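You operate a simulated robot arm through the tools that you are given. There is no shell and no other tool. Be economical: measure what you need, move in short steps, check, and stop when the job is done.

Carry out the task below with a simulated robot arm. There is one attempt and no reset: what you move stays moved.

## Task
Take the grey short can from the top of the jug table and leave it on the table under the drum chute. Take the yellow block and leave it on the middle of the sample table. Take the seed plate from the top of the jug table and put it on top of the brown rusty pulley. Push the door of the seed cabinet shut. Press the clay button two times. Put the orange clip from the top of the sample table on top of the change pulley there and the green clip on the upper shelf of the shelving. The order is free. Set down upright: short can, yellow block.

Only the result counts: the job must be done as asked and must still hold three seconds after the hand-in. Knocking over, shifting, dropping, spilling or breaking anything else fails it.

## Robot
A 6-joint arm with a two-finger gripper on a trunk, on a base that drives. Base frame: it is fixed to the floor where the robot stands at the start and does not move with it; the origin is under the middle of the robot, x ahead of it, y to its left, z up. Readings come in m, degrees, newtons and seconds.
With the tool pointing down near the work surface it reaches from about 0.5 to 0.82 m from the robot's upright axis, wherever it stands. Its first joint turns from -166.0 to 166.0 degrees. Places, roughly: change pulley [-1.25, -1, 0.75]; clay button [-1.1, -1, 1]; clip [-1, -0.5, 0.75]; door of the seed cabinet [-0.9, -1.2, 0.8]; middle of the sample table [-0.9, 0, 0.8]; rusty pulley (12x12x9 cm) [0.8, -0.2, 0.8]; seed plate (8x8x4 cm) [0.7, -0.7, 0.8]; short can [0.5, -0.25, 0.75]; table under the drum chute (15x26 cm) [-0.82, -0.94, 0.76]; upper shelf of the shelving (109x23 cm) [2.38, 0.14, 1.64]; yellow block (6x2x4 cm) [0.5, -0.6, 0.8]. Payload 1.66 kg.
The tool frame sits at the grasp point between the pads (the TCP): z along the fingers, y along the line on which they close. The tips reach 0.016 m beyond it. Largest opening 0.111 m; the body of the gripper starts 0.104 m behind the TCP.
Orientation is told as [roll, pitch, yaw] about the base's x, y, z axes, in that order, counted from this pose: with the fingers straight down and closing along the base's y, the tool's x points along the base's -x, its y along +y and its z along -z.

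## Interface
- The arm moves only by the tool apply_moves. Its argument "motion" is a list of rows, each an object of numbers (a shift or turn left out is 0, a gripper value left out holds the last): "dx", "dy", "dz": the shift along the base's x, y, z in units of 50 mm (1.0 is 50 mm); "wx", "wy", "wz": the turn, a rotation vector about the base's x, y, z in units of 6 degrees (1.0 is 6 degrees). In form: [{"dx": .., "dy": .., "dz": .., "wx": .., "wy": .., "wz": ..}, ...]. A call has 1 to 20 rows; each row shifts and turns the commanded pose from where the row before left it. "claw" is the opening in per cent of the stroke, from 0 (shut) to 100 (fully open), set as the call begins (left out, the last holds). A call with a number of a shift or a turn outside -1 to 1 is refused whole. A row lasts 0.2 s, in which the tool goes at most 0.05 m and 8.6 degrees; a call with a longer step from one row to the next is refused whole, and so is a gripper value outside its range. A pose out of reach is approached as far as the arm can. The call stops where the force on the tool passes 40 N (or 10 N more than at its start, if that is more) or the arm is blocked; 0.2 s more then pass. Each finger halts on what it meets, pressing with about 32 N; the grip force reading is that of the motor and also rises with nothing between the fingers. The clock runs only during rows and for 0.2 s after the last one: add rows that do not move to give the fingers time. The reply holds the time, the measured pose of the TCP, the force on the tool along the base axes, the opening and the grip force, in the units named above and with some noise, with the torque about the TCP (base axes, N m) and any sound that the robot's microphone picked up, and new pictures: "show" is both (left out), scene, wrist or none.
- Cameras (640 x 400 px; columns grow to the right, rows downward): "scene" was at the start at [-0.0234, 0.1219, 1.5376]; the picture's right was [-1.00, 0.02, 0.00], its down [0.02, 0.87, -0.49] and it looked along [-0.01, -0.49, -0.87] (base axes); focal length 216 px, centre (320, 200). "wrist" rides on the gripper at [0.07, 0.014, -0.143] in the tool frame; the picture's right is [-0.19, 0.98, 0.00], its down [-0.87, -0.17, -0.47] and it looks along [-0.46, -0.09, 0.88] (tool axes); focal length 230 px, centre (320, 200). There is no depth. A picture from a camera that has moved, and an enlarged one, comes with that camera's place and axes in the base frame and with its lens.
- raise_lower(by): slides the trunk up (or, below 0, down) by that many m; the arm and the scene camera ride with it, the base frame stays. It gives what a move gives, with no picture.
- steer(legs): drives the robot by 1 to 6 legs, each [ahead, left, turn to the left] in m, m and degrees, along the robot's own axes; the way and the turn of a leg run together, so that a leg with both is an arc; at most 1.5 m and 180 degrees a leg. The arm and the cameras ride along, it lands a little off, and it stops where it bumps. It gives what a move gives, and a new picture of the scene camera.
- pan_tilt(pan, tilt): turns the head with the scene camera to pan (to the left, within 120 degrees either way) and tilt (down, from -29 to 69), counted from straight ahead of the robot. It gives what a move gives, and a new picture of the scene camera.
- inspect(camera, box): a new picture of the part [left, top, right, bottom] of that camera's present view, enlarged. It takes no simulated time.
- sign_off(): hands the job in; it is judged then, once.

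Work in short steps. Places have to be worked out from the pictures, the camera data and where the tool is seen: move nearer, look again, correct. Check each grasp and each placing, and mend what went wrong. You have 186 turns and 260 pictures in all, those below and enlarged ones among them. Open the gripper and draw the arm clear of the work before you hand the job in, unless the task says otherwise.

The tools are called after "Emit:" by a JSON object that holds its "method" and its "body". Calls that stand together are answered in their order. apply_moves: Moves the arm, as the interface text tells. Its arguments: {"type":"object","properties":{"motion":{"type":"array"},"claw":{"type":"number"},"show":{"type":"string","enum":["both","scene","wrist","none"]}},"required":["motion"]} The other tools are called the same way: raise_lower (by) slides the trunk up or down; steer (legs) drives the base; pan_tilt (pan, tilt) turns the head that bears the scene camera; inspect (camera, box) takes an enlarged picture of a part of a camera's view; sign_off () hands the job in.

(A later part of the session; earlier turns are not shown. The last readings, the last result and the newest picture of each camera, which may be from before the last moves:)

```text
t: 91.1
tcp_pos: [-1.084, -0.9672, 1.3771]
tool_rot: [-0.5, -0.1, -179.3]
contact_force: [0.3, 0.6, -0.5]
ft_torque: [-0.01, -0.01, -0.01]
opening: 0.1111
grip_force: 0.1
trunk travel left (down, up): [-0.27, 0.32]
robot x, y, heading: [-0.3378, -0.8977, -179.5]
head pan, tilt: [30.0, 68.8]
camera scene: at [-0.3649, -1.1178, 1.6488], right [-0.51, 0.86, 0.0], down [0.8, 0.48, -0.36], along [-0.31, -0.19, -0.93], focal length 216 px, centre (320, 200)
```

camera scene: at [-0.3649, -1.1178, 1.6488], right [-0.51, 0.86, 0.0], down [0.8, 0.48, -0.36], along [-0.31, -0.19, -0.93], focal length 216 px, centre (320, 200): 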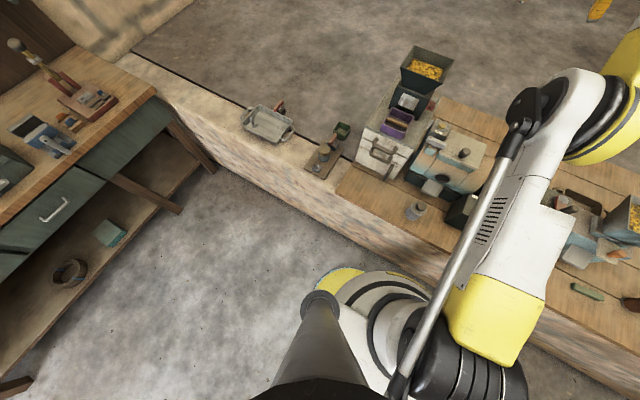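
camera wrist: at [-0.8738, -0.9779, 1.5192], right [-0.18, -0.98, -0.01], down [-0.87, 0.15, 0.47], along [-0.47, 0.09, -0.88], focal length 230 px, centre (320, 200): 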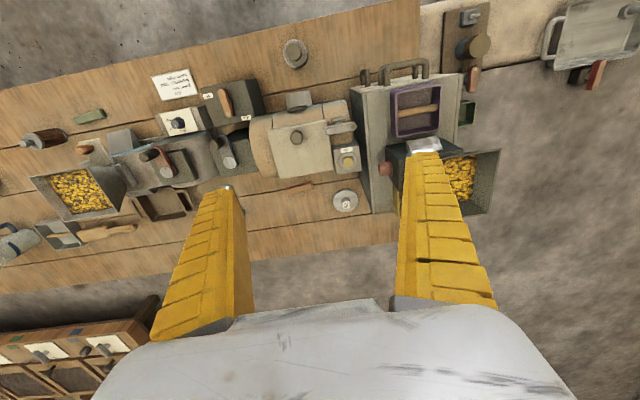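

There is about 6 cm more room. I advance slightly, then close the claw and yaw the tool 90° so it closes along x (clear of the cabinet).

Emit:
{"method": "steer", "body": {"legs": [[0.055, 0.03, 0]]}}

Emit:
{"method": "apply_moves", "body": {"motion": [{"wz": 1, "dx": 0.2}, {"wz": 1, "dx": 0.2}, {"wz": 1, "dx": 0.2}, {"wz": 1}, {"wz": 1}, {"wz": 1}, {"wz": 1}, {"wz": 1}, {"wz": 1}, {"wz": 1}, {"wz": 1}, {"wz": 1}, {"wz": 1}, {"wz": 1}, {"wz": 1}, {"dz": 0}], "claw": 0, "show": "both"}}

```text
t: 92.1
tcp_pos: [-1.1408, -0.9982, 1.3761]
tool_rot: [-0.5, 0.0, -179.1]
contact_force: [-1.4, -0.6, 0.4]
ft_torque: [0.06, -0.03, -0.03]
opening: 0.1109
grip_force: 0.1
trunk travel left (down, up): [-0.27, 0.32]
robot x, y, heading: [-0.393, -0.9271, -179.3]
head pan, tilt: [30.0, 68.8]
camera scene: at [-0.4214, -1.1494, 1.6486], right [-0.51, 0.86, 0.0], down [0.8, 0.48, -0.36], along [-0.31, -0.18, -0.93], focal length 216 px, centre (320, 200)
```

scene: 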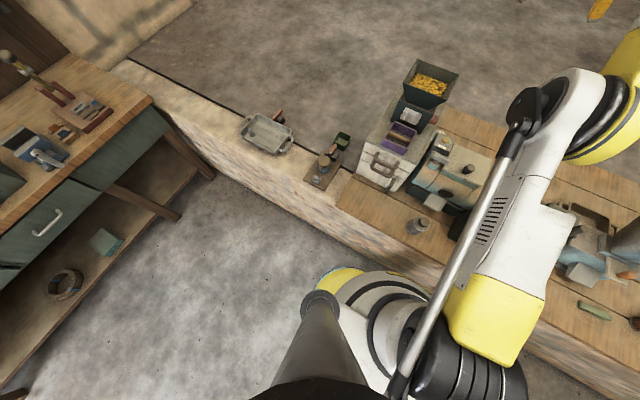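

```text
t: 95.5
tcp_pos: [-1.1094, -0.9983, 1.3767]
tool_rot: [-0.4, 0.0, -89.3]
contact_force: [0.8, -0.2, 0.5]
ft_torque: [0.01, 0.02, 0.0]
opening: 0.0001
grip_force: 28.7
trunk travel left (down, up): [-0.27, 0.32]
robot x, y, heading: [-0.3933, -0.9267, -179.5]
head pan, tilt: [30.0, 68.8]
camera scene: at [-0.4201, -1.1487, 1.6488], right [-0.51, 0.86, 0.0], down [0.8, 0.48, -0.36], along [-0.31, -0.19, -0.93], focal length 216 px, centre (320, 200)
camera wrist: at [-1.0965, -0.9279, 1.5191], right [0.98, -0.18, -0.01], down [-0.15, -0.87, 0.47], along [-0.09, -0.47, -0.88], focal length 230 px, centre (320, 200)
```

scene: 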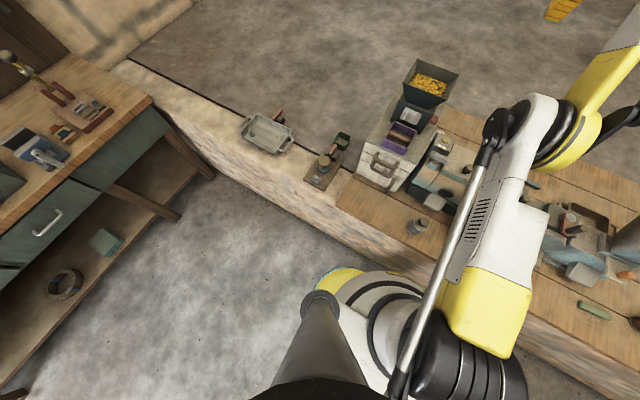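
wrist: 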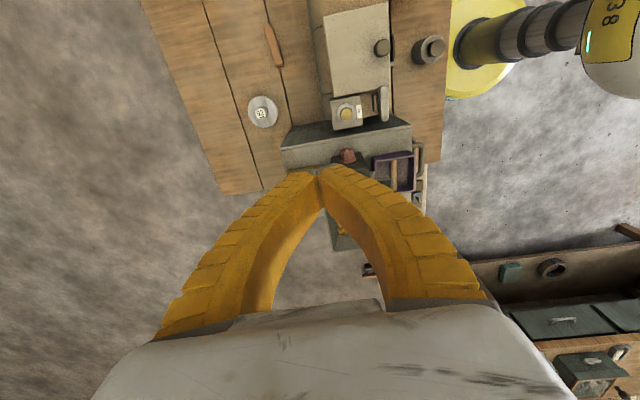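

Emit:
{"method": "inspect", "body": {"camera": "wrist", "box": [230, 20, 430, 180]}}

```text
2.50 times, centred on (330, 100) of wrist
camera zoom: at [-1.0965, -0.9279, 1.5191], right [0.98, -0.18, -0.01], down [-0.15, -0.87, 0.47], along [-0.09, -0.47, -0.88], focal length 575 px, centre (295, 450)
```

zoom: 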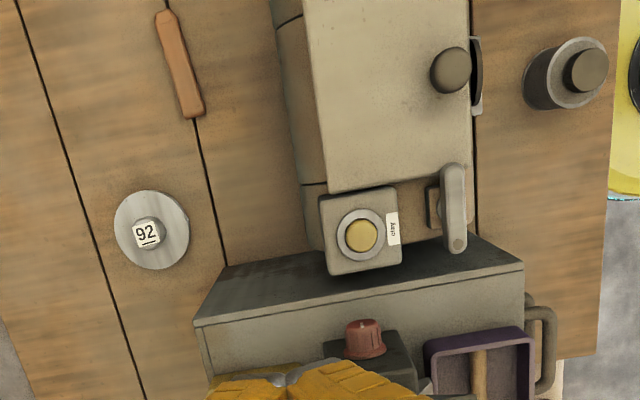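

Triangulated: button at about (-1.059,-1.007, z≈1.01). I lean the tool's top a little away from the mill's hopper and descend above the button.

Emit:
{"method": "apply_moves", "body": {"motion": [{"dx": 0.5, "wx": -1}, {"dx": 0.48, "wx": -1}, {"wx": -0.5}, {"dz": -0.9}, {"dz": -0.9}, {"dz": -0.9}, {"dz": -0.9}, {"dz": -0.9}, {"dz": -0.7}, {"dz": 0}], "show": "wrist"}}

Emit:
{"method": "inspect", "body": {"camera": "wrist", "box": [200, 60, 440, 260]}}

```text
t: 97.7
tcp_pos: [-1.0596, -0.9985, 1.3779]
tool_rot: [-0.6, -15.1, -89.1]
contact_force: [0.1, 0.7, 0.3]
ft_torque: [0.04, -0.01, -0.02]
opening: 0.0
grip_force: 28.2
out of reach, approached as far as the arm can: row 4, 5, 6, 7, 8, 9
trunk travel left (down, up): [-0.27, 0.32]
robot x, y, heading: [-0.3929, -0.9288, -179.1]
head pan, tilt: [30.0, 68.8]
camera wrist: at [-1.0471, -0.8938, 1.4962], right [0.98, -0.17, 0.04], down [-0.15, -0.71, 0.68], along [-0.09, -0.68, -0.73], focal length 230 px, centre (320, 200)
```

wrist: 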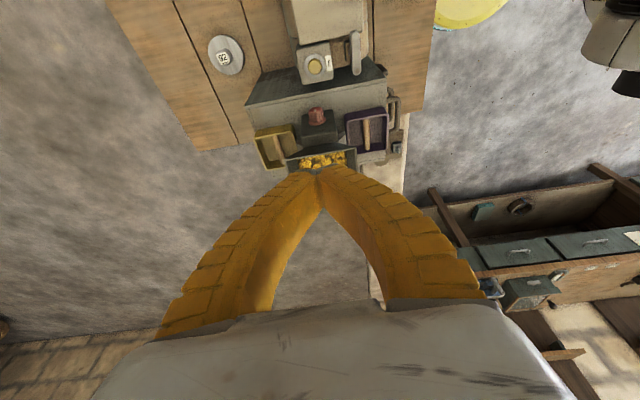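

```text
2.00 times, centred on (320, 160) of wrist
camera zoom: at [-1.0471, -0.8938, 1.4962], right [0.98, -0.17, 0.04], down [-0.15, -0.71, 0.68], along [-0.09, -0.68, -0.73], focal length 460 px, centre (320, 280)
```

zoom: 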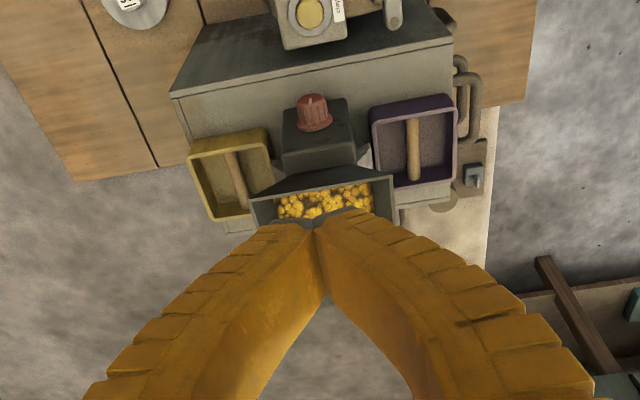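

The lean made the descent unreachable. I remove the lean and try a small descent.

Emit:
{"method": "apply_moves", "body": {"motion": [{"wx": 1}, {"wx": 1}, {"wx": 0.5}, {"dz": -0.9}, {"dz": -0.9}, {"dz": 0}], "show": "none"}}

```text
t: 99.1
tcp_pos: [-1.097, -1.006, 1.3448]
tool_rot: [-0.5, 0.0, -89.2]
contact_force: [0.2, 0.4, 0.6]
ft_torque: [0.06, -0.01, -0.01]
opening: 0.0002
grip_force: 28.4
out of reach, approached as far as the arm can: row 4, 5
trunk travel left (down, up): [-0.27, 0.32]
robot x, y, heading: [-0.3914, -0.9281, -179.5]
head pan, tilt: [30.0, 68.8]
```

It's now too close to the shoulder at this height. I back the base off by 0.1 m and retry the descent.

Emit:
{"method": "steer", "body": {"legs": [[-0.1, 0, 0]]}}

Emit:
{"method": "apply_moves", "body": {"motion": [{"dx": -0.6}, {"dx": -0.6, "dz": -0.5}, {"dz": -0.9}, {"dz": -0.9}, {"dz": 0}], "show": "none"}}

```text
t: 100.2
tcp_pos: [-0.9958, -1.0039, 1.3432]
tool_rot: [-0.4, -0.1, -89.3]
contact_force: [0.9, 0.3, -0.2]
ft_torque: [-0.01, 0.07, 0.0]
opening: 0.0
grip_force: 28.7
trunk travel left (down, up): [-0.27, 0.32]
robot x, y, heading: [-0.2962, -0.9259, -179.1]
head pan, tilt: [30.0, 68.8]
camera scene: at [-0.3199, -1.1473, 1.6488], right [-0.51, 0.86, 0.0], down [0.8, 0.48, -0.36], along [-0.31, -0.19, -0.93], focal length 216 px, centre (320, 200)
```

scene: 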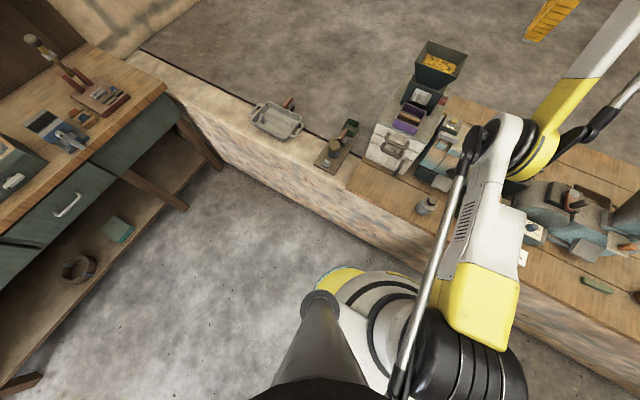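

```text
t: 101.5
tcp_pos: [-1.0859, -1.0052, 1.2469]
tool_rot: [-0.3, 0.0, -89.3]
contact_force: [-0.5, -0.5, -0.2]
ft_torque: [0.02, 0.0, -0.03]
opening: 0.0
grip_force: 28.0
out of reach, approached as far as the arm can: row 3, 4
trunk travel left (down, up): [-0.27, 0.32]
robot x, y, heading: [-0.294, -0.9259, -179.2]
head pan, tilt: [30.0, 68.8]
```

Still limited, so the yaw may be the cause. I go back up, undo the yaw, and test the descent a bit to the +y side.

Emit:
{"method": "apply_moves", "body": {"motion": [{"dz": 0.8, "dy": 0.5}, {"wz": -1, "dy": 0.5}, {"wz": -1}, {"wz": -1}, {"wz": -1}, {"wz": -1}, {"wz": -1}, {"wz": -1}, {"wz": -1}, {"wz": -1}, {"wz": -1}, {"wz": -1}, {"wz": -1}, {"wz": -1}, {"wz": -1}, {"wz": -1}, {"dz": -0.8}, {"dz": -0.8}, {"dz": -0.8}, {"dz": 0}], "show": "wrist"}}

```text
t: 105.7
tcp_pos: [-1.118, -0.9581, 1.1825]
tool_rot: [-0.4, 0.2, -179.3]
contact_force: [-1.4, -0.4, 0.0]
ft_torque: [-0.01, 0.03, -0.02]
opening: 0.0
grip_force: 28.4
out of reach, approached as far as the arm can: row 18, 19
trunk travel left (down, up): [-0.27, 0.32]
robot x, y, heading: [-0.2952, -0.9276, -179.4]
head pan, tilt: [30.0, 68.8]
camera wrist: at [-1.0503, -0.9719, 1.3255], right [-0.18, -0.98, -0.01], down [-0.87, 0.15, 0.47], along [-0.46, 0.09, -0.88], focal length 230 px, centre (320, 200)
```

wrist: 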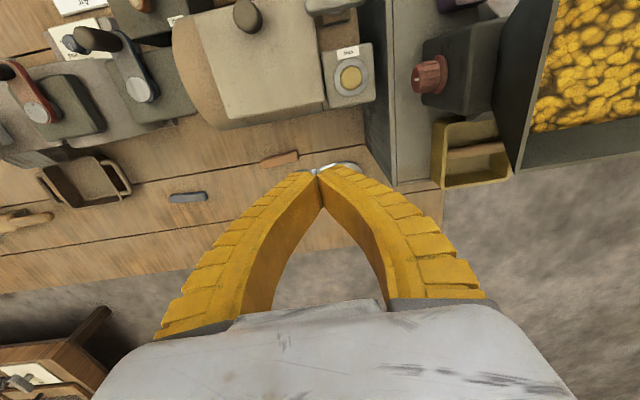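

Yaw isn't the cause; the elbow seems to have flipped while fully extended earlier. I raise the tool, turn the base so the arm is over the empty aisle (+y), and sort out the arm configuration there.

Emit:
{"method": "apply_moves", "body": {"motion": [{"dz": 0.8}, {"dz": 0.8}, {"dz": 0.8}, {"dz": 0.3}, {"dz": 0}], "show": "none"}}

Emit:
{"method": "steer", "body": {"legs": [[-0.2, 0, 0], [0, 0, -90]]}}

Emit:
{"method": "pan_tilt", "body": {"pan": -15, "tilt": 20}}

```text
t: 106.8
tcp_pos: [-1.0882, -0.9581, 1.2974]
tool_rot: [-0.3, -0.1, -179.3]
contact_force: [-0.3, 0.6, 0.0]
ft_torque: [-0.02, 0.0, -0.02]
opening: 0.0
grip_force: 28.4
out of reach, approached as far as the arm can: row 1, 2, 3, 4
trunk travel left (down, up): [-0.27, 0.32]
robot x, y, heading: [-0.2954, -0.9269, -179.0]
head pan, tilt: [30.0, 68.8]
```

```text
t: 112.3
tcp_pos: [-0.13, -0.1289, 1.296]
tool_rot: [-0.4, 0.0, 91.2]
contact_force: [0.7, -0.3, -0.2]
ft_torque: [0.0, 0.02, 0.02]
opening: 0.0001
grip_force: 29.1
trunk travel left (down, up): [-0.27, 0.32]
robot x, y, heading: [-0.0917, -0.9241, 91.2]
head pan, tilt: [30.0, 68.8]
camera scene: at [-0.3138, -0.9021, 1.6488], right [0.86, 0.52, 0.0], down [0.48, -0.8, -0.36], along [-0.19, 0.31, -0.93], focal length 216 px, centre (320, 200)
```

scene: 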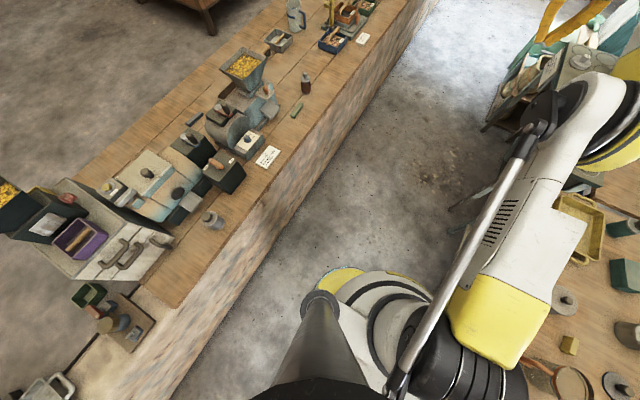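

```text
t: 113.4
tcp_pos: [-0.1291, -0.1292, 1.2969]
tool_rot: [-0.4, -0.1, 91.1]
contact_force: [0.3, 0.4, -0.7]
ft_torque: [0.0, 0.0, 0.0]
opening: 0.0001
grip_force: 28.8
trunk travel left (down, up): [-0.27, 0.32]
robot x, y, heading: [-0.092, -0.9268, 91.0]
head pan, tilt: [-15.0, 20.0]
camera scene: at [-0.2628, -0.8595, 1.7162], right [0.97, -0.24, 0.0], down [-0.08, -0.33, -0.94], along [0.22, 0.91, -0.34], focal length 216 px, centre (320, 200)
```

scene: 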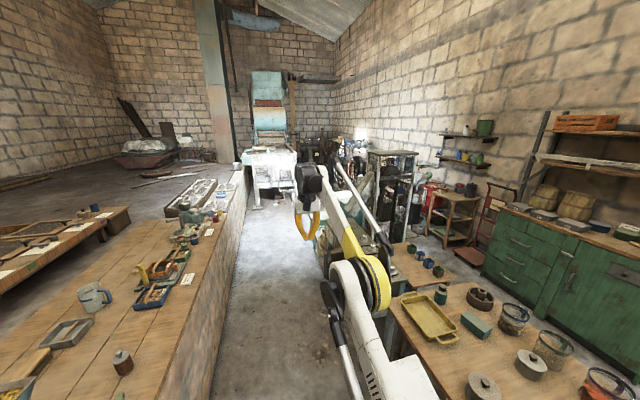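

Here in free space I test whether the arm can fold: pull the tool inward and down.

Emit:
{"method": "apply_moves", "body": {"motion": [{"dy": -0.6}, {"dy": -0.6}, {"dy": -0.6, "dz": -0.3}, {"dy": -0.6, "dz": -0.3}, {"dz": -0.5}, {"dz": -0.5}, {"dz": 0}], "show": "scene"}}

```text
t: 115.0
tcp_pos: [-0.1298, -0.2482, 1.2172]
tool_rot: [-0.5, -0.2, 91.1]
contact_force: [0.6, 0.1, 0.3]
ft_torque: [0.0, 0.01, 0.01]
opening: 0.0001
grip_force: 28.3
trunk travel left (down, up): [-0.27, 0.32]
robot x, y, heading: [-0.0918, -0.9261, 90.8]
head pan, tilt: [-15.0, 20.0]
camera scene: at [-0.2628, -0.8595, 1.7163], right [0.97, -0.24, 0.0], down [-0.08, -0.33, -0.94], along [0.23, 0.91, -0.34], focal length 216 px, centre (320, 200)
```

scene: 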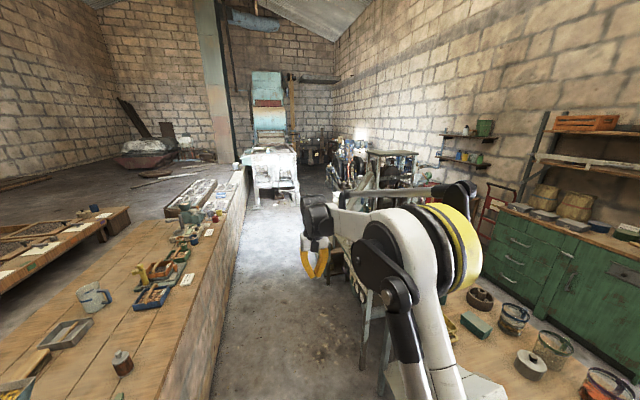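

The arm folded properly again (elbow up). I turn back to face the sample table, drive in, and return the trunk to its start height.

Emit:
{"method": "steer", "body": {"legs": [[0, 0, 90], [0.2, 0.03, 0]]}}

Emit:
{"method": "apply_moves", "body": {"motion": [{"wz": 1}, {"wz": 1}, {"wz": 1}, {"wz": 1}, {"wz": 1}, {"wz": 1}, {"wz": 1}, {"wz": 1}, {"wz": 1}, {"wz": 1}, {"wz": 1}, {"wz": 1}, {"wz": 1}, {"wz": 1}, {"wz": 1}, {"dz": 0}], "show": "both"}}

```text
t: 120.5
tcp_pos: [-0.9719, -0.9877, 1.217]
tool_rot: [-0.4, 0.0, -179.4]
contact_force: [-1.0, -0.9, 0.1]
ft_torque: [-0.01, -0.07, 0.01]
opening: 0.0
grip_force: 29.0
trunk travel left (down, up): [-0.27, 0.32]
robot x, y, heading: [-0.2998, -0.9541, -179.3]
head pan, tilt: [-15.0, 20.0]
camera scene: at [-0.3673, -1.1254, 1.7162], right [0.25, 0.97, 0.0], down [0.33, -0.09, -0.94], along [-0.91, 0.23, -0.34], focal length 216 px, centre (320, 200)
```

scene: 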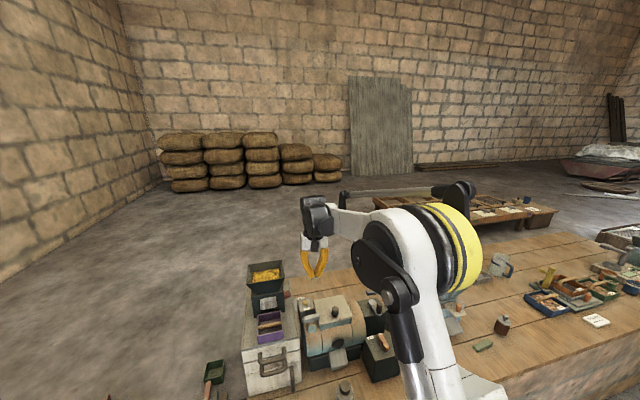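

```text
t: 123.8
tcp_pos: [-0.9713, -0.9872, 1.2186]
tool_rot: [-0.4, 0.0, -89.5]
contact_force: [0.0, -0.2, -0.2]
ft_torque: [-0.03, 0.01, 0.0]
opening: 0.0001
grip_force: 29.1
trunk travel left (down, up): [-0.27, 0.32]
robot x, y, heading: [-0.2988, -0.9559, -179.2]
head pan, tilt: [-15.0, 20.0]
camera scene: at [-0.3659, -1.1251, 1.7163], right [0.25, 0.97, 0.0], down [0.33, -0.09, -0.94], along [-0.91, 0.23, -0.34], focal length 216 px, centre (320, 200)
camera wrist: at [-0.9588, -0.9163, 1.3604], right [0.98, -0.18, -0.01], down [-0.16, -0.87, 0.47], along [-0.09, -0.47, -0.88], focal length 230 px, centre (320, 200)
```

scene: 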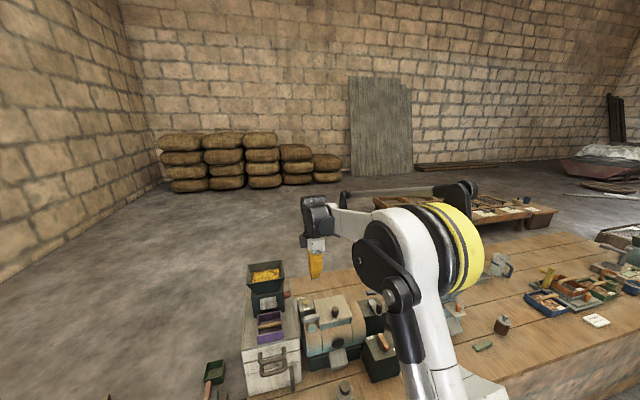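
wrist: 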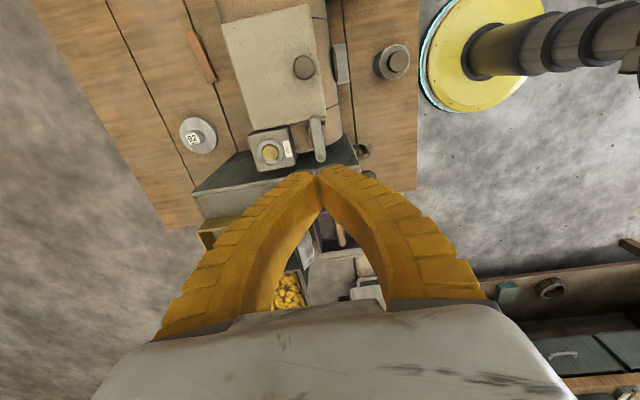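

The configuration is good. I move above the button (-1.058,-1.001) to z≈1.07.

Emit:
{"method": "apply_moves", "body": {"motion": [{"dx": -0.87, "dy": -0.13}, {"dx": -0.87, "dy": -0.13}, {"dz": -0.9}, {"dz": -0.9}, {"dz": -0.9}, {"dz": -0.2}, {"dz": 0}], "show": "both"}}

Emit:
{"method": "inspect", "body": {"camera": "wrist", "box": [220, 80, 420, 220]}}

```text
t: 125.5
tcp_pos: [-1.0581, -1.002, 1.0724]
tool_rot: [-0.4, -0.1, -89.4]
contact_force: [-0.3, 0.8, 0.4]
ft_torque: [0.0, 0.0, -0.04]
opening: 0.0
grip_force: 28.8
trunk travel left (down, up): [-0.27, 0.32]
robot x, y, heading: [-0.2958, -0.956, -179.7]
head pan, tilt: [-15.0, 20.0]
camera scene: at [-0.3659, -1.1252, 1.7163], right [0.25, 0.97, 0.0], down [0.33, -0.09, -0.94], along [-0.91, 0.23, -0.34], focal length 216 px, centre (320, 200)
camera wrist: at [-1.0441, -0.9306, 1.2144], right [0.98, -0.18, -0.01], down [-0.16, -0.87, 0.47], along [-0.09, -0.47, -0.88], focal length 230 px, centre (320, 200)
```

scene: 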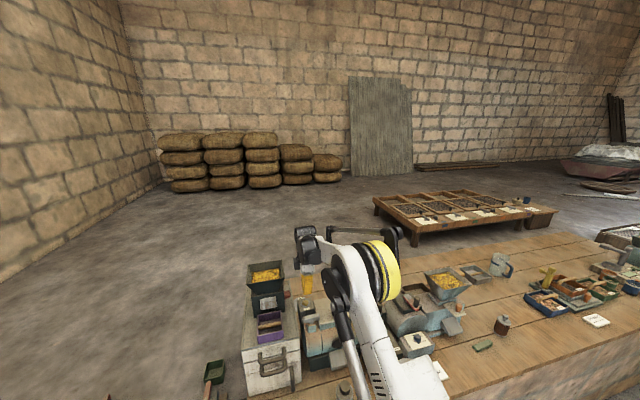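
wrist: 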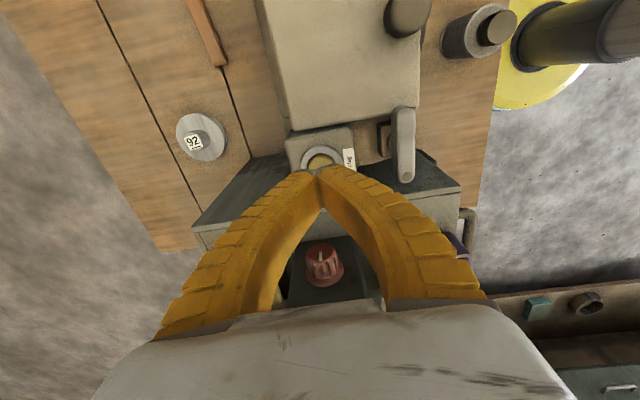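

```text
2.86 times, centred on (320, 150) of wrist
camera zoom: at [-1.0441, -0.9306, 1.2144], right [0.98, -0.18, -0.01], down [-0.16, -0.87, 0.47], along [-0.09, -0.47, -0.88], focal length 657 px, centre (320, 343)
```

zoom: 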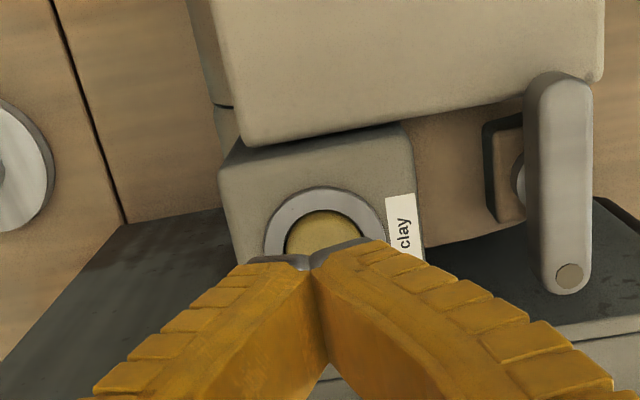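

Aligned. I press down slowly, watching for force or a click.

Emit:
{"method": "apply_moves", "body": {"motion": [{"dz": -0.4}, {"dz": -0.3}, {"dz": -0.1}, {"dz": -0.1}, {"dz": -0.1}, {"dz": 0}], "show": "none"}}

```text
t: 126.8
tcp_pos: [-1.0571, -0.9999, 1.0216]
tool_rot: [-0.5, -0.1, -89.5]
contact_force: [0.7, 0.6, 2.4]
ft_torque: [0.03, 0.02, -0.04]
opening: 0.006
grip_force: 28.5
trunk travel left (down, up): [-0.27, 0.32]
robot x, y, heading: [-0.2955, -0.9564, -179.4]
head pan, tilt: [-15.0, 20.0]
heard: click
```

A click was heard: one press. I lift off and press once more.

Emit:
{"method": "apply_moves", "body": {"motion": [{"dz": 0.4}, {"dz": 0.4}, {"dz": 0}, {"dz": 0}], "show": "none"}}

Emit:
{"method": "apply_moves", "body": {"motion": [{"dz": -0.4}, {"dz": -0.1}, {"dz": -0.1}, {"dz": -0.1}, {"dz": -0.1}, {"dz": 0}], "show": "none"}}

```text
t: 127.8
tcp_pos: [-1.0571, -1.0013, 1.0623]
tool_rot: [-0.4, -0.1, -89.5]
contact_force: [1.2, 0.1, 0.4]
ft_torque: [0.02, 0.0, -0.01]
opening: 0.0001
grip_force: 28.3
trunk travel left (down, up): [-0.27, 0.32]
robot x, y, heading: [-0.2928, -0.9576, -179.8]
head pan, tilt: [-15.0, 20.0]
```

```text
t: 129.2
tcp_pos: [-1.0594, -1.001, 1.0224]
tool_rot: [-0.4, -0.1, -89.3]
contact_force: [0.0, -0.1, 0.7]
ft_torque: [-0.01, 0.0, -0.03]
opening: 0.0062
grip_force: 29.3
trunk travel left (down, up): [-0.27, 0.32]
robot x, y, heading: [-0.2954, -0.9589, -179.5]
head pan, tilt: [-15.0, 20.0]
```

No second click yet; I press marginally deeper.

Emit:
{"method": "apply_moves", "body": {"motion": [{"dz": -0.05}, {"dz": 0}], "show": "none"}}

```text
t: 129.8
tcp_pos: [-1.0586, -1.0011, 1.0201]
tool_rot: [-0.4, -0.1, -89.4]
contact_force: [-0.1, -1.1, 2.9]
ft_torque: [-0.06, 0.02, -0.01]
opening: 0.0058
grip_force: 28.3
trunk travel left (down, up): [-0.27, 0.32]
robot x, y, heading: [-0.2944, -0.9565, -179.5]
head pan, tilt: [-15.0, 20.0]
heard: click
```

Second click: the button is done. Now the orange clip: I rise, drive as close to the table as possible, and look.

Emit:
{"method": "apply_moves", "body": {"motion": [{"dz": 0.6}, {"dz": 0.9}, {"dz": 0.9}, {"dz": 0.9, "dx": 0.3, "dy": 0.4}, {"dx": 0.5, "dy": 0.6}, {"dz": 0}], "show": "none"}}

Emit:
{"method": "steer", "body": {"legs": [[0.12, -0.03, 0]]}}

Emit:
{"method": "inspect", "body": {"camera": "wrist", "box": [80, 0, 400, 200]}}

```text
refused: row 4 steps farther than a row can; nothing moved
```

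```text
t: 131.1
tcp_pos: [-1.1798, -0.9728, 1.0196]
tool_rot: [-0.3, -0.1, -89.4]
contact_force: [0.1, 0.2, -0.1]
ft_torque: [0.02, -0.04, 0.01]
opening: 0.0
grip_force: 29.2
trunk travel left (down, up): [-0.27, 0.32]
robot x, y, heading: [-0.4154, -0.928, -179.4]
head pan, tilt: [-15.0, 20.0]
camera scene: at [-0.4875, -1.0965, 1.7162], right [0.25, 0.97, 0.0], down [0.33, -0.09, -0.94], along [-0.91, 0.23, -0.34], focal length 216 px, centre (320, 200)
```

scene: 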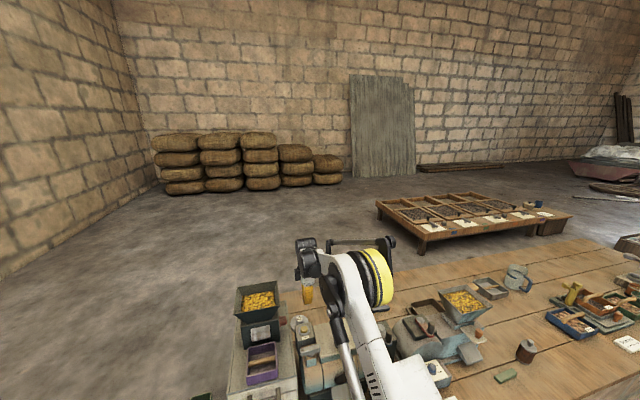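

```text
2.00 times, centred on (240, 100) of wrist
camera zoom: at [-1.167, -0.9018, 1.1619], right [0.98, -0.18, -0.01], down [-0.16, -0.87, 0.47], along [-0.09, -0.47, -0.88], focal length 460 px, centre (480, 400)
```

zoom: 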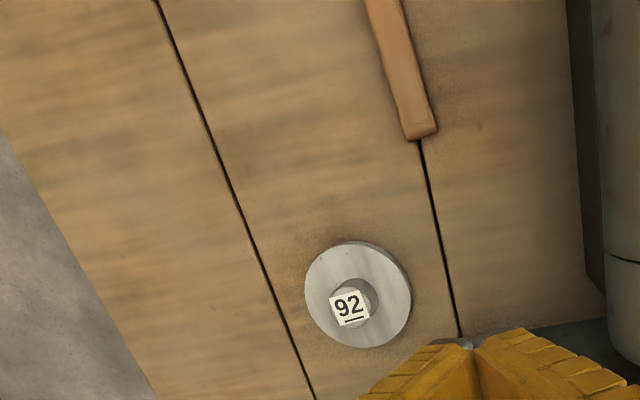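

My lift was refused while the drive went ahead, so the fingertip slid off the button sideways; no click or force resulted. I lift now and check that nothing was disturbed.

Emit:
{"method": "apply_moves", "body": {"motion": [{"dz": 0.8}, {"dz": 0.8}, {"dz": 0.8}, {"dz": 0.5, "dy": 0.5}, {"dy": 0.8}, {"dz": 0}], "claw": 60, "show": "wrist"}}

Emit:
{"method": "inspect", "body": {"camera": "wrist", "box": [160, 0, 480, 200]}}

```text
t: 132.5
tcp_pos: [-1.1767, -0.908, 1.1647]
tool_rot: [-0.4, -0.1, -89.4]
contact_force: [-0.1, -0.5, -0.3]
ft_torque: [0.01, -0.01, 0.0]
opening: 0.0683
grip_force: 1.0
trunk travel left (down, up): [-0.27, 0.32]
robot x, y, heading: [-0.416, -0.9284, -179.7]
head pan, tilt: [-15.0, 20.0]
camera wrist: at [-1.1638, -0.8384, 1.3071], right [0.98, -0.18, -0.01], down [-0.15, -0.87, 0.47], along [-0.09, -0.46, -0.88], focal length 230 px, centre (320, 200)
```

wrist: 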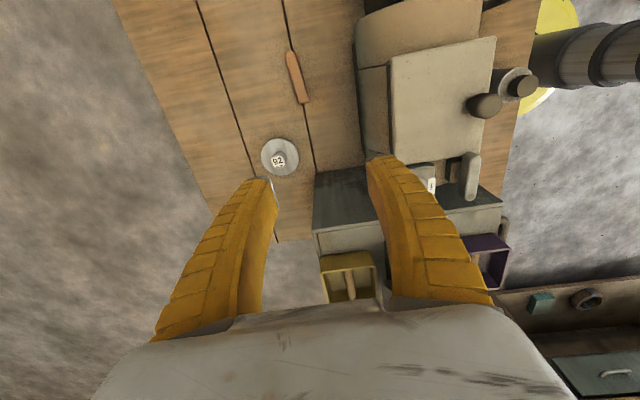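

```text
2.00 times, centred on (320, 100) of wrist
camera zoom: at [-1.1638, -0.8384, 1.3071], right [0.98, -0.18, -0.01], down [-0.15, -0.87, 0.47], along [-0.09, -0.46, -0.88], focal length 460 px, centre (320, 400)
```

zoom: 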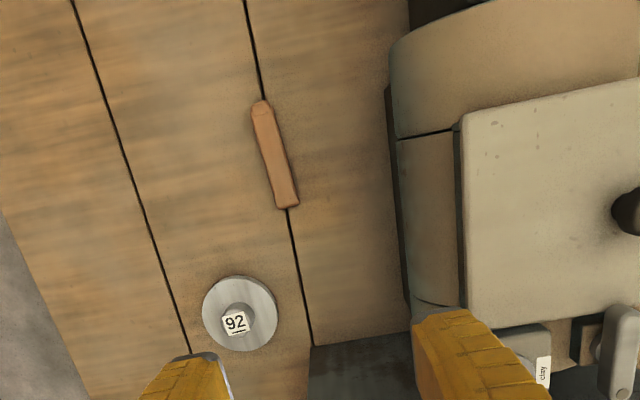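

Nothing was disturbed. The clip is at (-1.215,-0.830) behind the drum (lid z≈1.0), so I must know the arm's clearance at long, low reach. I test that pose in the empty aisle first.

Emit:
{"method": "steer", "body": {"legs": [[-0.3, 0, 0], [0, 0, -90]]}}

Emit:
{"method": "apply_moves", "body": {"motion": [{"dz": -0.9}, {"dz": -0.9}, {"dz": -0.9}, {"dz": -0.9}, {"dz": -0.9}, {"dz": -0.9}, {"dz": -0.9}, {"dz": -0.9}, {"dz": 0}], "show": "none"}}

Emit:
{"method": "pan_tilt", "body": {"pan": -25, "tilt": 35}}

```text
t: 138.4
tcp_pos: [-0.0949, -0.1632, 1.1655]
tool_rot: [-0.5, -0.1, -179.5]
contact_force: [-0.7, 0.7, 0.0]
ft_torque: [0.01, 0.03, -0.01]
opening: 0.0683
grip_force: 1.4
trunk travel left (down, up): [-0.27, 0.32]
robot x, y, heading: [-0.1161, -0.923, 90.6]
head pan, tilt: [-15.0, 20.0]
camera scene: at [-0.2835, -0.8585, 1.7163], right [0.97, -0.25, 0.0], down [-0.09, -0.33, -0.94], along [0.23, 0.91, -0.34], focal length 216 px, centre (320, 200)
```

scene: 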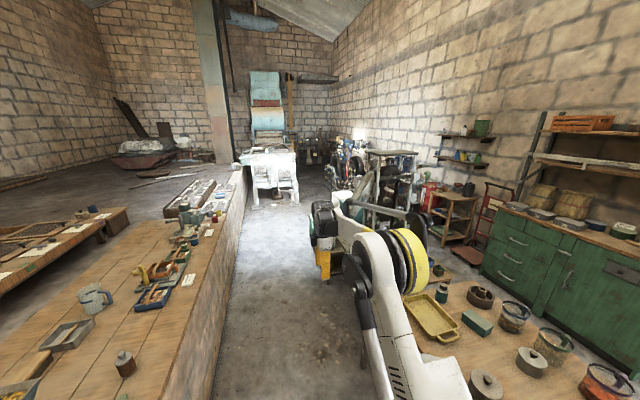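

```text
t: 140.4
tcp_pos: [-0.0939, -0.1786, 0.8181]
tool_rot: [-0.5, -0.1, -179.5]
contact_force: [0.1, 0.8, -0.7]
ft_torque: [-0.03, 0.01, -0.05]
opening: 0.0683
grip_force: 2.1
out of reach, approached as far as the arm can: row 8
trunk travel left (down, up): [-0.27, 0.32]
robot x, y, heading: [-0.1192, -0.9273, 90.6]
head pan, tilt: [-15.0, 20.0]
```

```text
t: 141.2
tcp_pos: [-0.0934, -0.178, 0.8189]
tool_rot: [-0.5, 0.0, -179.5]
contact_force: [-0.3, 0.0, 1.3]
ft_torque: [-0.01, -0.01, 0.01]
opening: 0.0684
grip_force: 1.0
trunk travel left (down, up): [-0.27, 0.32]
robot x, y, heading: [-0.1162, -0.9258, 90.6]
head pan, tilt: [-25.0, 35.0]
camera scene: at [-0.2705, -0.8685, 1.6925], right [0.91, -0.41, 0.0], down [-0.24, -0.52, -0.82], along [0.34, 0.75, -0.57], focal length 216 px, centre (320, 200)
```

scene: 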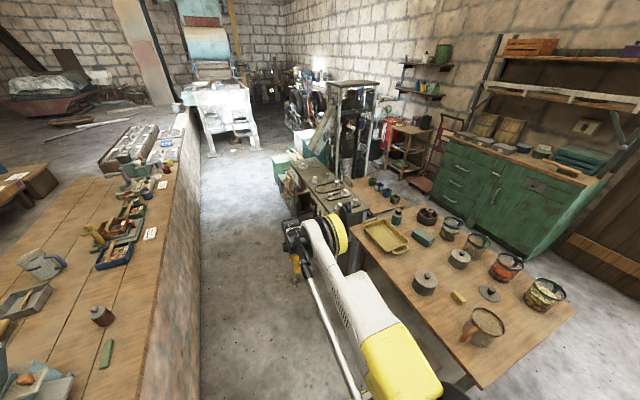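

The arm geometry suggests that with the trunk at its start height the wrist clears the drum lid. I lower the trunk and test the maximum reach here in the aisle.

Emit:
{"method": "apply_moves", "body": {"motion": [{"dz": 0.8, "dy": -0.3}, {"dz": 0.8}, {"dz": 0}], "show": "none"}}

Emit:
{"method": "raise_lower", "body": {"by": -0.12}}

Emit:
{"method": "apply_moves", "body": {"motion": [{"dy": 0.6}, {"dy": 0.6}, {"dy": 0.5}, {"dy": 0.5}, {"dy": 0.5}, {"dz": 0}], "show": "scene"}}

```text
t: 142.0
tcp_pos: [-0.0955, -0.1924, 0.8976]
tool_rot: [-0.4, 0.0, -179.5]
contact_force: [0.0, 0.2, 0.4]
ft_torque: [0.01, -0.01, 0.02]
opening: 0.0683
grip_force: 1.2
trunk travel left (down, up): [-0.27, 0.32]
robot x, y, heading: [-0.1155, -0.9223, 90.7]
head pan, tilt: [-25.0, 35.0]
```

```text
t: 143.5
tcp_pos: [-0.095, -0.1924, 0.7789]
tool_rot: [-0.4, 0.0, -179.5]
contact_force: [-0.2, 0.0, 0.2]
ft_torque: [0.0, -0.01, 0.01]
opening: 0.0683
grip_force: 1.2
trunk travel left (down, up): [-0.15, 0.44]
robot x, y, heading: [-0.1159, -0.9291, 90.9]
head pan, tilt: [-25.0, 35.0]
```

```text
t: 144.9
tcp_pos: [-0.0939, -0.1055, 0.8031]
tool_rot: [-0.5, 0.0, -179.5]
contact_force: [-0.3, 0.5, 0.7]
ft_torque: [0.01, -0.01, -0.01]
opening: 0.0682
grip_force: 1.6
out of reach, approached as far as the arm can: row 3, 4, 5
trunk travel left (down, up): [-0.15, 0.44]
robot x, y, heading: [-0.1165, -0.9242, 90.7]
head pan, tilt: [-25.0, 35.0]
camera scene: at [-0.2704, -0.8686, 1.5725], right [0.91, -0.41, 0.0], down [-0.24, -0.52, -0.82], along [0.34, 0.75, -0.57], focal length 216 px, centre (320, 200)
```

scene: 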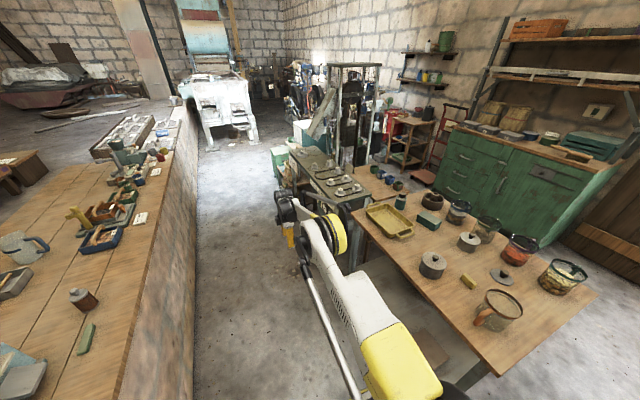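

Reach is 0.82 m here, and the fit shows a high shoulder, so lowering the trunk further gains reach (≈0.89 m) while keeping the arm sloping steeply over the drum. I retract up, lower the trunk fully, and return to the sample table.

Emit:
{"method": "apply_moves", "body": {"motion": [{"dy": -0.7, "dz": 0.5}, {"dy": -0.7, "dz": 0.5}, {"dz": 0.9}, {"dz": 0.9}, {"dz": 0.9}, {"dz": 0.9}, {"dz": 0.9}, {"dz": 0.9}, {"dz": 0.9}, {"dz": 0}], "show": "none"}}

Emit:
{"method": "raise_lower", "body": {"by": -0.15}}

```text
t: 147.1
tcp_pos: [-0.0941, -0.1788, 1.1649]
tool_rot: [-0.4, 0.0, -179.4]
contact_force: [-0.3, 0.5, 0.1]
ft_torque: [-0.04, -0.04, -0.02]
opening: 0.0684
grip_force: 1.6
trunk travel left (down, up): [-0.15, 0.44]
robot x, y, heading: [-0.1144, -0.9232, 90.9]
head pan, tilt: [-25.0, 35.0]
```

```text
t: 148.8
tcp_pos: [-0.0962, -0.1785, 1.0154]
tool_rot: [-0.3, -0.1, -179.5]
contact_force: [-0.5, 1.2, 0.1]
ft_torque: [0.01, 0.01, 0.01]
opening: 0.0686
grip_force: 0.8
trunk travel left (down, up): [0.0, 0.59]
robot x, y, heading: [-0.1156, -0.9235, 90.6]
head pan, tilt: [-25.0, 35.0]
```

Emit:
{"method": "apply_moves", "body": {"motion": [{"dz": 0.9, "dy": -0.3}, {"dz": 0.9, "dy": -0.3}, {"dz": 0.9, "dy": -0.3}, {"dz": 0.9}, {"dz": 0}], "show": "none"}}

Emit:
{"method": "steer", "body": {"legs": [[0, 0, 89.5], [0.305, 0.0, 0]]}}

Emit:
{"method": "inspect", "body": {"camera": "wrist", "box": [80, 0, 480, 250]}}

```text
t: 150.0
tcp_pos: [-0.0929, -0.2259, 1.1929]
tool_rot: [-0.5, -0.1, -179.5]
contact_force: [0.6, -0.2, -0.4]
ft_torque: [0.0, 0.02, 0.0]
opening: 0.0684
grip_force: 0.7
trunk travel left (down, up): [0.0, 0.59]
robot x, y, heading: [-0.1149, -0.9288, 90.6]
head pan, tilt: [-25.0, 35.0]
```

```text
t: 155.9
tcp_pos: [-1.1149, -0.9104, 1.1945]
tool_rot: [-0.4, 0.0, -89.1]
contact_force: [-0.4, 0.6, 0.2]
ft_torque: [0.02, -0.01, 0.02]
opening: 0.0685
grip_force: 1.6
trunk travel left (down, up): [0.0, 0.59]
robot x, y, heading: [-0.4162, -0.9295, -178.8]
head pan, tilt: [-25.0, 35.0]
camera scene: at [-0.4746, -1.0853, 1.4224], right [0.41, 0.91, 0.0], down [0.52, -0.23, -0.82], along [-0.75, 0.33, -0.57], focal length 216 px, centre (320, 200)
```

scene: 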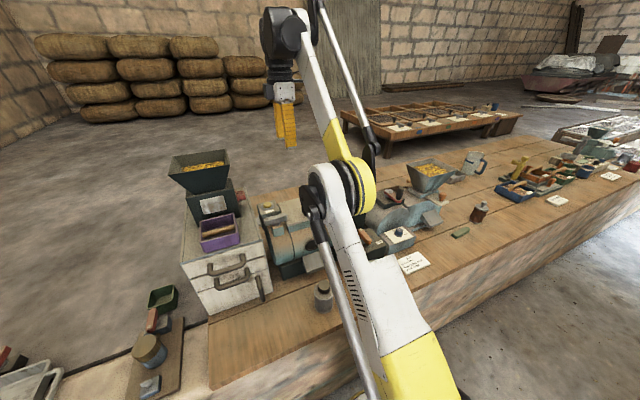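

```text
1.60 times, centred on (280, 125) of wrist
camera zoom: at [-1.1012, -0.8405, 1.3365], right [0.98, -0.18, -0.01], down [-0.15, -0.87, 0.47], along [-0.09, -0.47, -0.88], focal length 368 px, centre (384, 320)
```

zoom: 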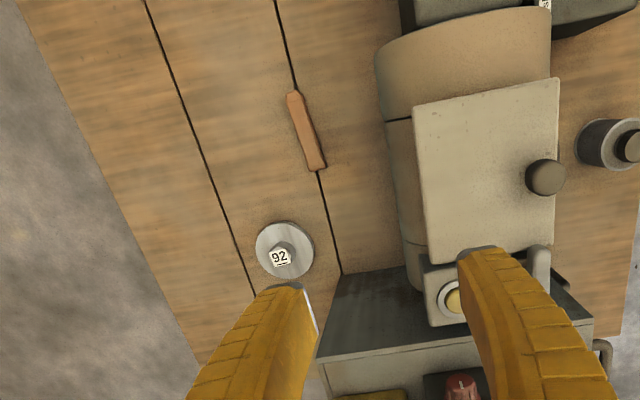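

I move over the clip and start descending in stages, watching the arm's clearance with the scene camera.

Emit:
{"method": "apply_moves", "body": {"motion": [{"dx": -0.5, "dy": 0.4}, {"dx": -0.5, "dy": 0.4}, {"dx": -0.5, "dy": 0.4}, {"dx": -0.5, "dy": 0.4}, {"dz": -0.8}, {"dz": -0.8}, {"dz": -0.8}, {"dz": 0}], "show": "both"}}

```text
t: 157.7
tcp_pos: [-1.1472, -0.8534, 1.0487]
tool_rot: [-0.4, -0.1, -89.1]
contact_force: [0.3, -0.1, -1.0]
ft_torque: [-0.01, -0.01, -0.02]
opening: 0.0685
grip_force: 1.2
out of reach, approached as far as the arm can: row 1, 2, 3, 4, 7
trunk travel left (down, up): [0.0, 0.59]
robot x, y, heading: [-0.4143, -0.9305, -179.2]
head pan, tilt: [-25.0, 35.0]
camera scene: at [-0.4745, -1.0853, 1.4225], right [0.41, 0.91, 0.0], down [0.52, -0.23, -0.82], along [-0.75, 0.34, -0.57], focal length 216 px, centre (320, 200)
camera wrist: at [-1.1351, -0.7838, 1.1908], right [0.98, -0.18, -0.01], down [-0.15, -0.87, 0.47], along [-0.09, -0.47, -0.88], focal length 230 px, centre (320, 200)
```

scene: 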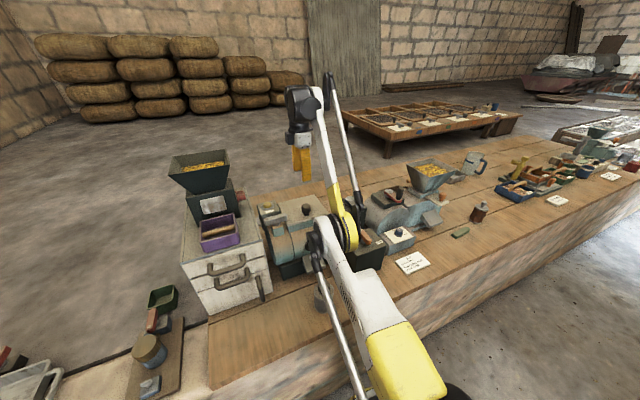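
wrist: 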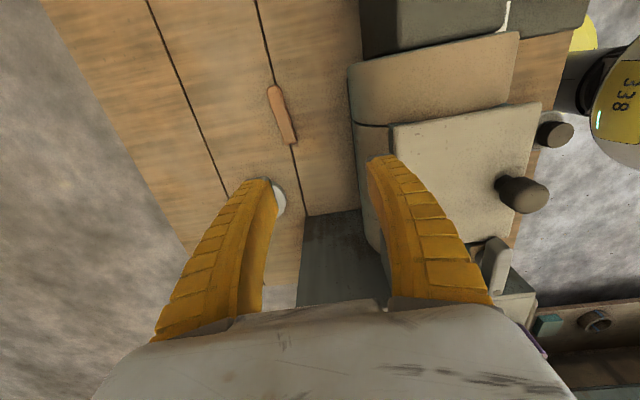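

The arm is at full stretch and the elbow sits low over the switch box, so I raise the trunk first (everything lifts), and reconsider: trunk near +0.02 with a slightly forward-tilted tool is the right combination.

Emit:
{"method": "raise_lower", "body": {"by": 0.17}}

Emit:
{"method": "apply_moves", "body": {"motion": [{"dx": 0.6, "dz": -0.3}, {"dx": 0.6, "dz": -0.3}, {"dx": 0.4, "dz": -0.3}, {"dz": -0.3}, {"dz": 0}], "show": "scene"}}

```text
t: 159.6
tcp_pos: [-1.1488, -0.854, 1.2194]
tool_rot: [-0.3, 0.0, -89.2]
contact_force: [0.3, 0.3, 0.4]
ft_torque: [-0.03, 0.01, 0.02]
opening: 0.0684
grip_force: 1.6
trunk travel left (down, up): [-0.17, 0.42]
robot x, y, heading: [-0.4144, -0.9279, -179.2]
head pan, tilt: [-25.0, 35.0]
```

```text
t: 160.8
tcp_pos: [-1.1319, -0.8478, 1.2314]
tool_rot: [-0.3, -0.2, -89.2]
contact_force: [0.3, -0.6, 0.2]
ft_torque: [0.02, 0.03, -0.01]
opening: 0.0685
grip_force: 0.7
out of reach, approached as far as the arm can: row 1, 2, 3, 4
trunk travel left (down, up): [-0.17, 0.42]
robot x, y, heading: [-0.4181, -0.927, -179.3]
head pan, tilt: [-25.0, 35.0]
camera scene: at [-0.4744, -1.0853, 1.5925], right [0.41, 0.91, 0.0], down [0.52, -0.23, -0.82], along [-0.75, 0.34, -0.57], focal length 216 px, centre (320, 200)
```

scene: 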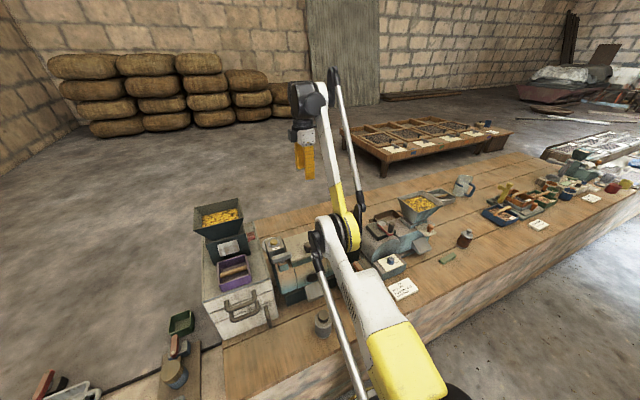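

I try a pure inward pull, which released it earlier.

Emit:
{"method": "apply_moves", "body": {"motion": [{"dx": 0.6}, {"dx": 0.6}, {"dx": 0.6}, {"dx": 0.6}, {"dz": 0}], "show": "scene"}}

```text
t: 162.0
tcp_pos: [-1.0754, -0.8454, 1.2695]
tool_rot: [-0.3, -0.1, -89.2]
contact_force: [1.0, 0.2, 0.5]
ft_torque: [0.02, -0.01, -0.02]
opening: 0.0685
grip_force: 1.3
out of reach, approached as far as the arm can: row 1, 2, 3, 4
trunk travel left (down, up): [-0.17, 0.42]
robot x, y, heading: [-0.4178, -0.9295, -179.1]
head pan, tilt: [-25.0, 35.0]
camera scene: at [-0.4746, -1.0853, 1.5924], right [0.41, 0.91, 0.0], down [0.52, -0.23, -0.82], along [-0.75, 0.33, -0.57], focal length 216 px, centre (320, 200)
```

scene: 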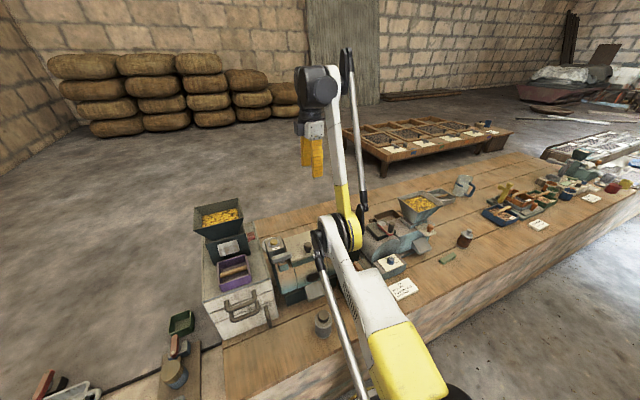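

Emit:
{"method": "apply_moves", "body": {"motion": [{"dx": 0.8}, {"dx": 0.8}, {"dx": 0.8}, {"dx": 0.5, "dz": 0.3}, {"dz": 0}], "show": "scene"}}

```text
t: 163.2
tcp_pos: [-1.068, -0.8201, 1.2876]
tool_rot: [-0.1, 0.0, -89.2]
contact_force: [1.1, -0.2, -0.2]
ft_torque: [0.01, 0.02, -0.02]
opening: 0.0685
grip_force: 1.1
out of reach, approached as far as the arm can: row 1, 2, 3, 4
trunk travel left (down, up): [-0.17, 0.42]
robot x, y, heading: [-0.4149, -0.9291, -179.1]
head pan, tilt: [-25.0, 35.0]
camera scene: at [-0.4744, -1.0852, 1.5924], right [0.41, 0.91, 0.0], down [0.52, -0.23, -0.82], along [-0.75, 0.33, -0.57], focal length 216 px, centre (320, 200)
```

scene: 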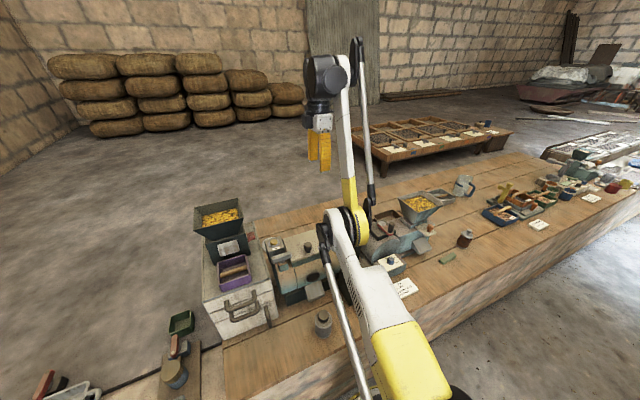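

The elbow seems bent slightly past straight the wrong way. Swinging the tool outward and down along the arc should pass it through straight; then I pull inward.

Emit:
{"method": "apply_moves", "body": {"motion": [{"dx": -0.8, "dz": -0.3}, {"dx": -0.8, "dz": -0.4}, {"dx": -0.8, "dz": -0.4}, {"dx": -0.6, "dz": -0.6}, {"dz": -0.7}, {"dz": 0}], "show": "none"}}

Emit:
{"method": "apply_moves", "body": {"motion": [{"dx": 0.6}, {"dx": 0.6}, {"dx": 0.6}, {"dz": 0}], "show": "scene"}}

```text
t: 164.6
tcp_pos: [-1.2046, -0.8205, 1.1622]
tool_rot: [-0.4, 0.0, -89.4]
contact_force: [-0.7, -0.6, 0.1]
ft_torque: [-0.05, 0.04, 0.01]
opening: 0.0685
grip_force: 1.4
out of reach, approached as far as the arm can: row 4
trunk travel left (down, up): [-0.17, 0.42]
robot x, y, heading: [-0.4134, -0.9242, -179.3]
head pan, tilt: [-25.0, 35.0]
```

```text
t: 165.6
tcp_pos: [-1.16, -0.8145, 1.2019]
tool_rot: [-0.2, -0.1, -89.2]
contact_force: [-0.5, 0.1, -0.7]
ft_torque: [0.0, -0.01, -0.01]
opening: 0.0683
grip_force: 1.4
out of reach, approached as far as the arm can: row 1, 2, 3
trunk travel left (down, up): [-0.17, 0.42]
robot x, y, heading: [-0.4141, -0.9302, -179.2]
head pan, tilt: [-25.0, 35.0]
camera scene: at [-0.4745, -1.0853, 1.5924], right [0.41, 0.91, 0.0], down [0.52, -0.23, -0.82], along [-0.75, 0.33, -0.57], focal length 216 px, centre (320, 200)
```

scene: 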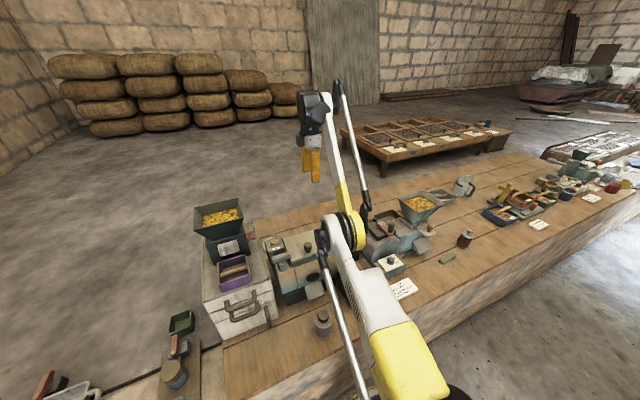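

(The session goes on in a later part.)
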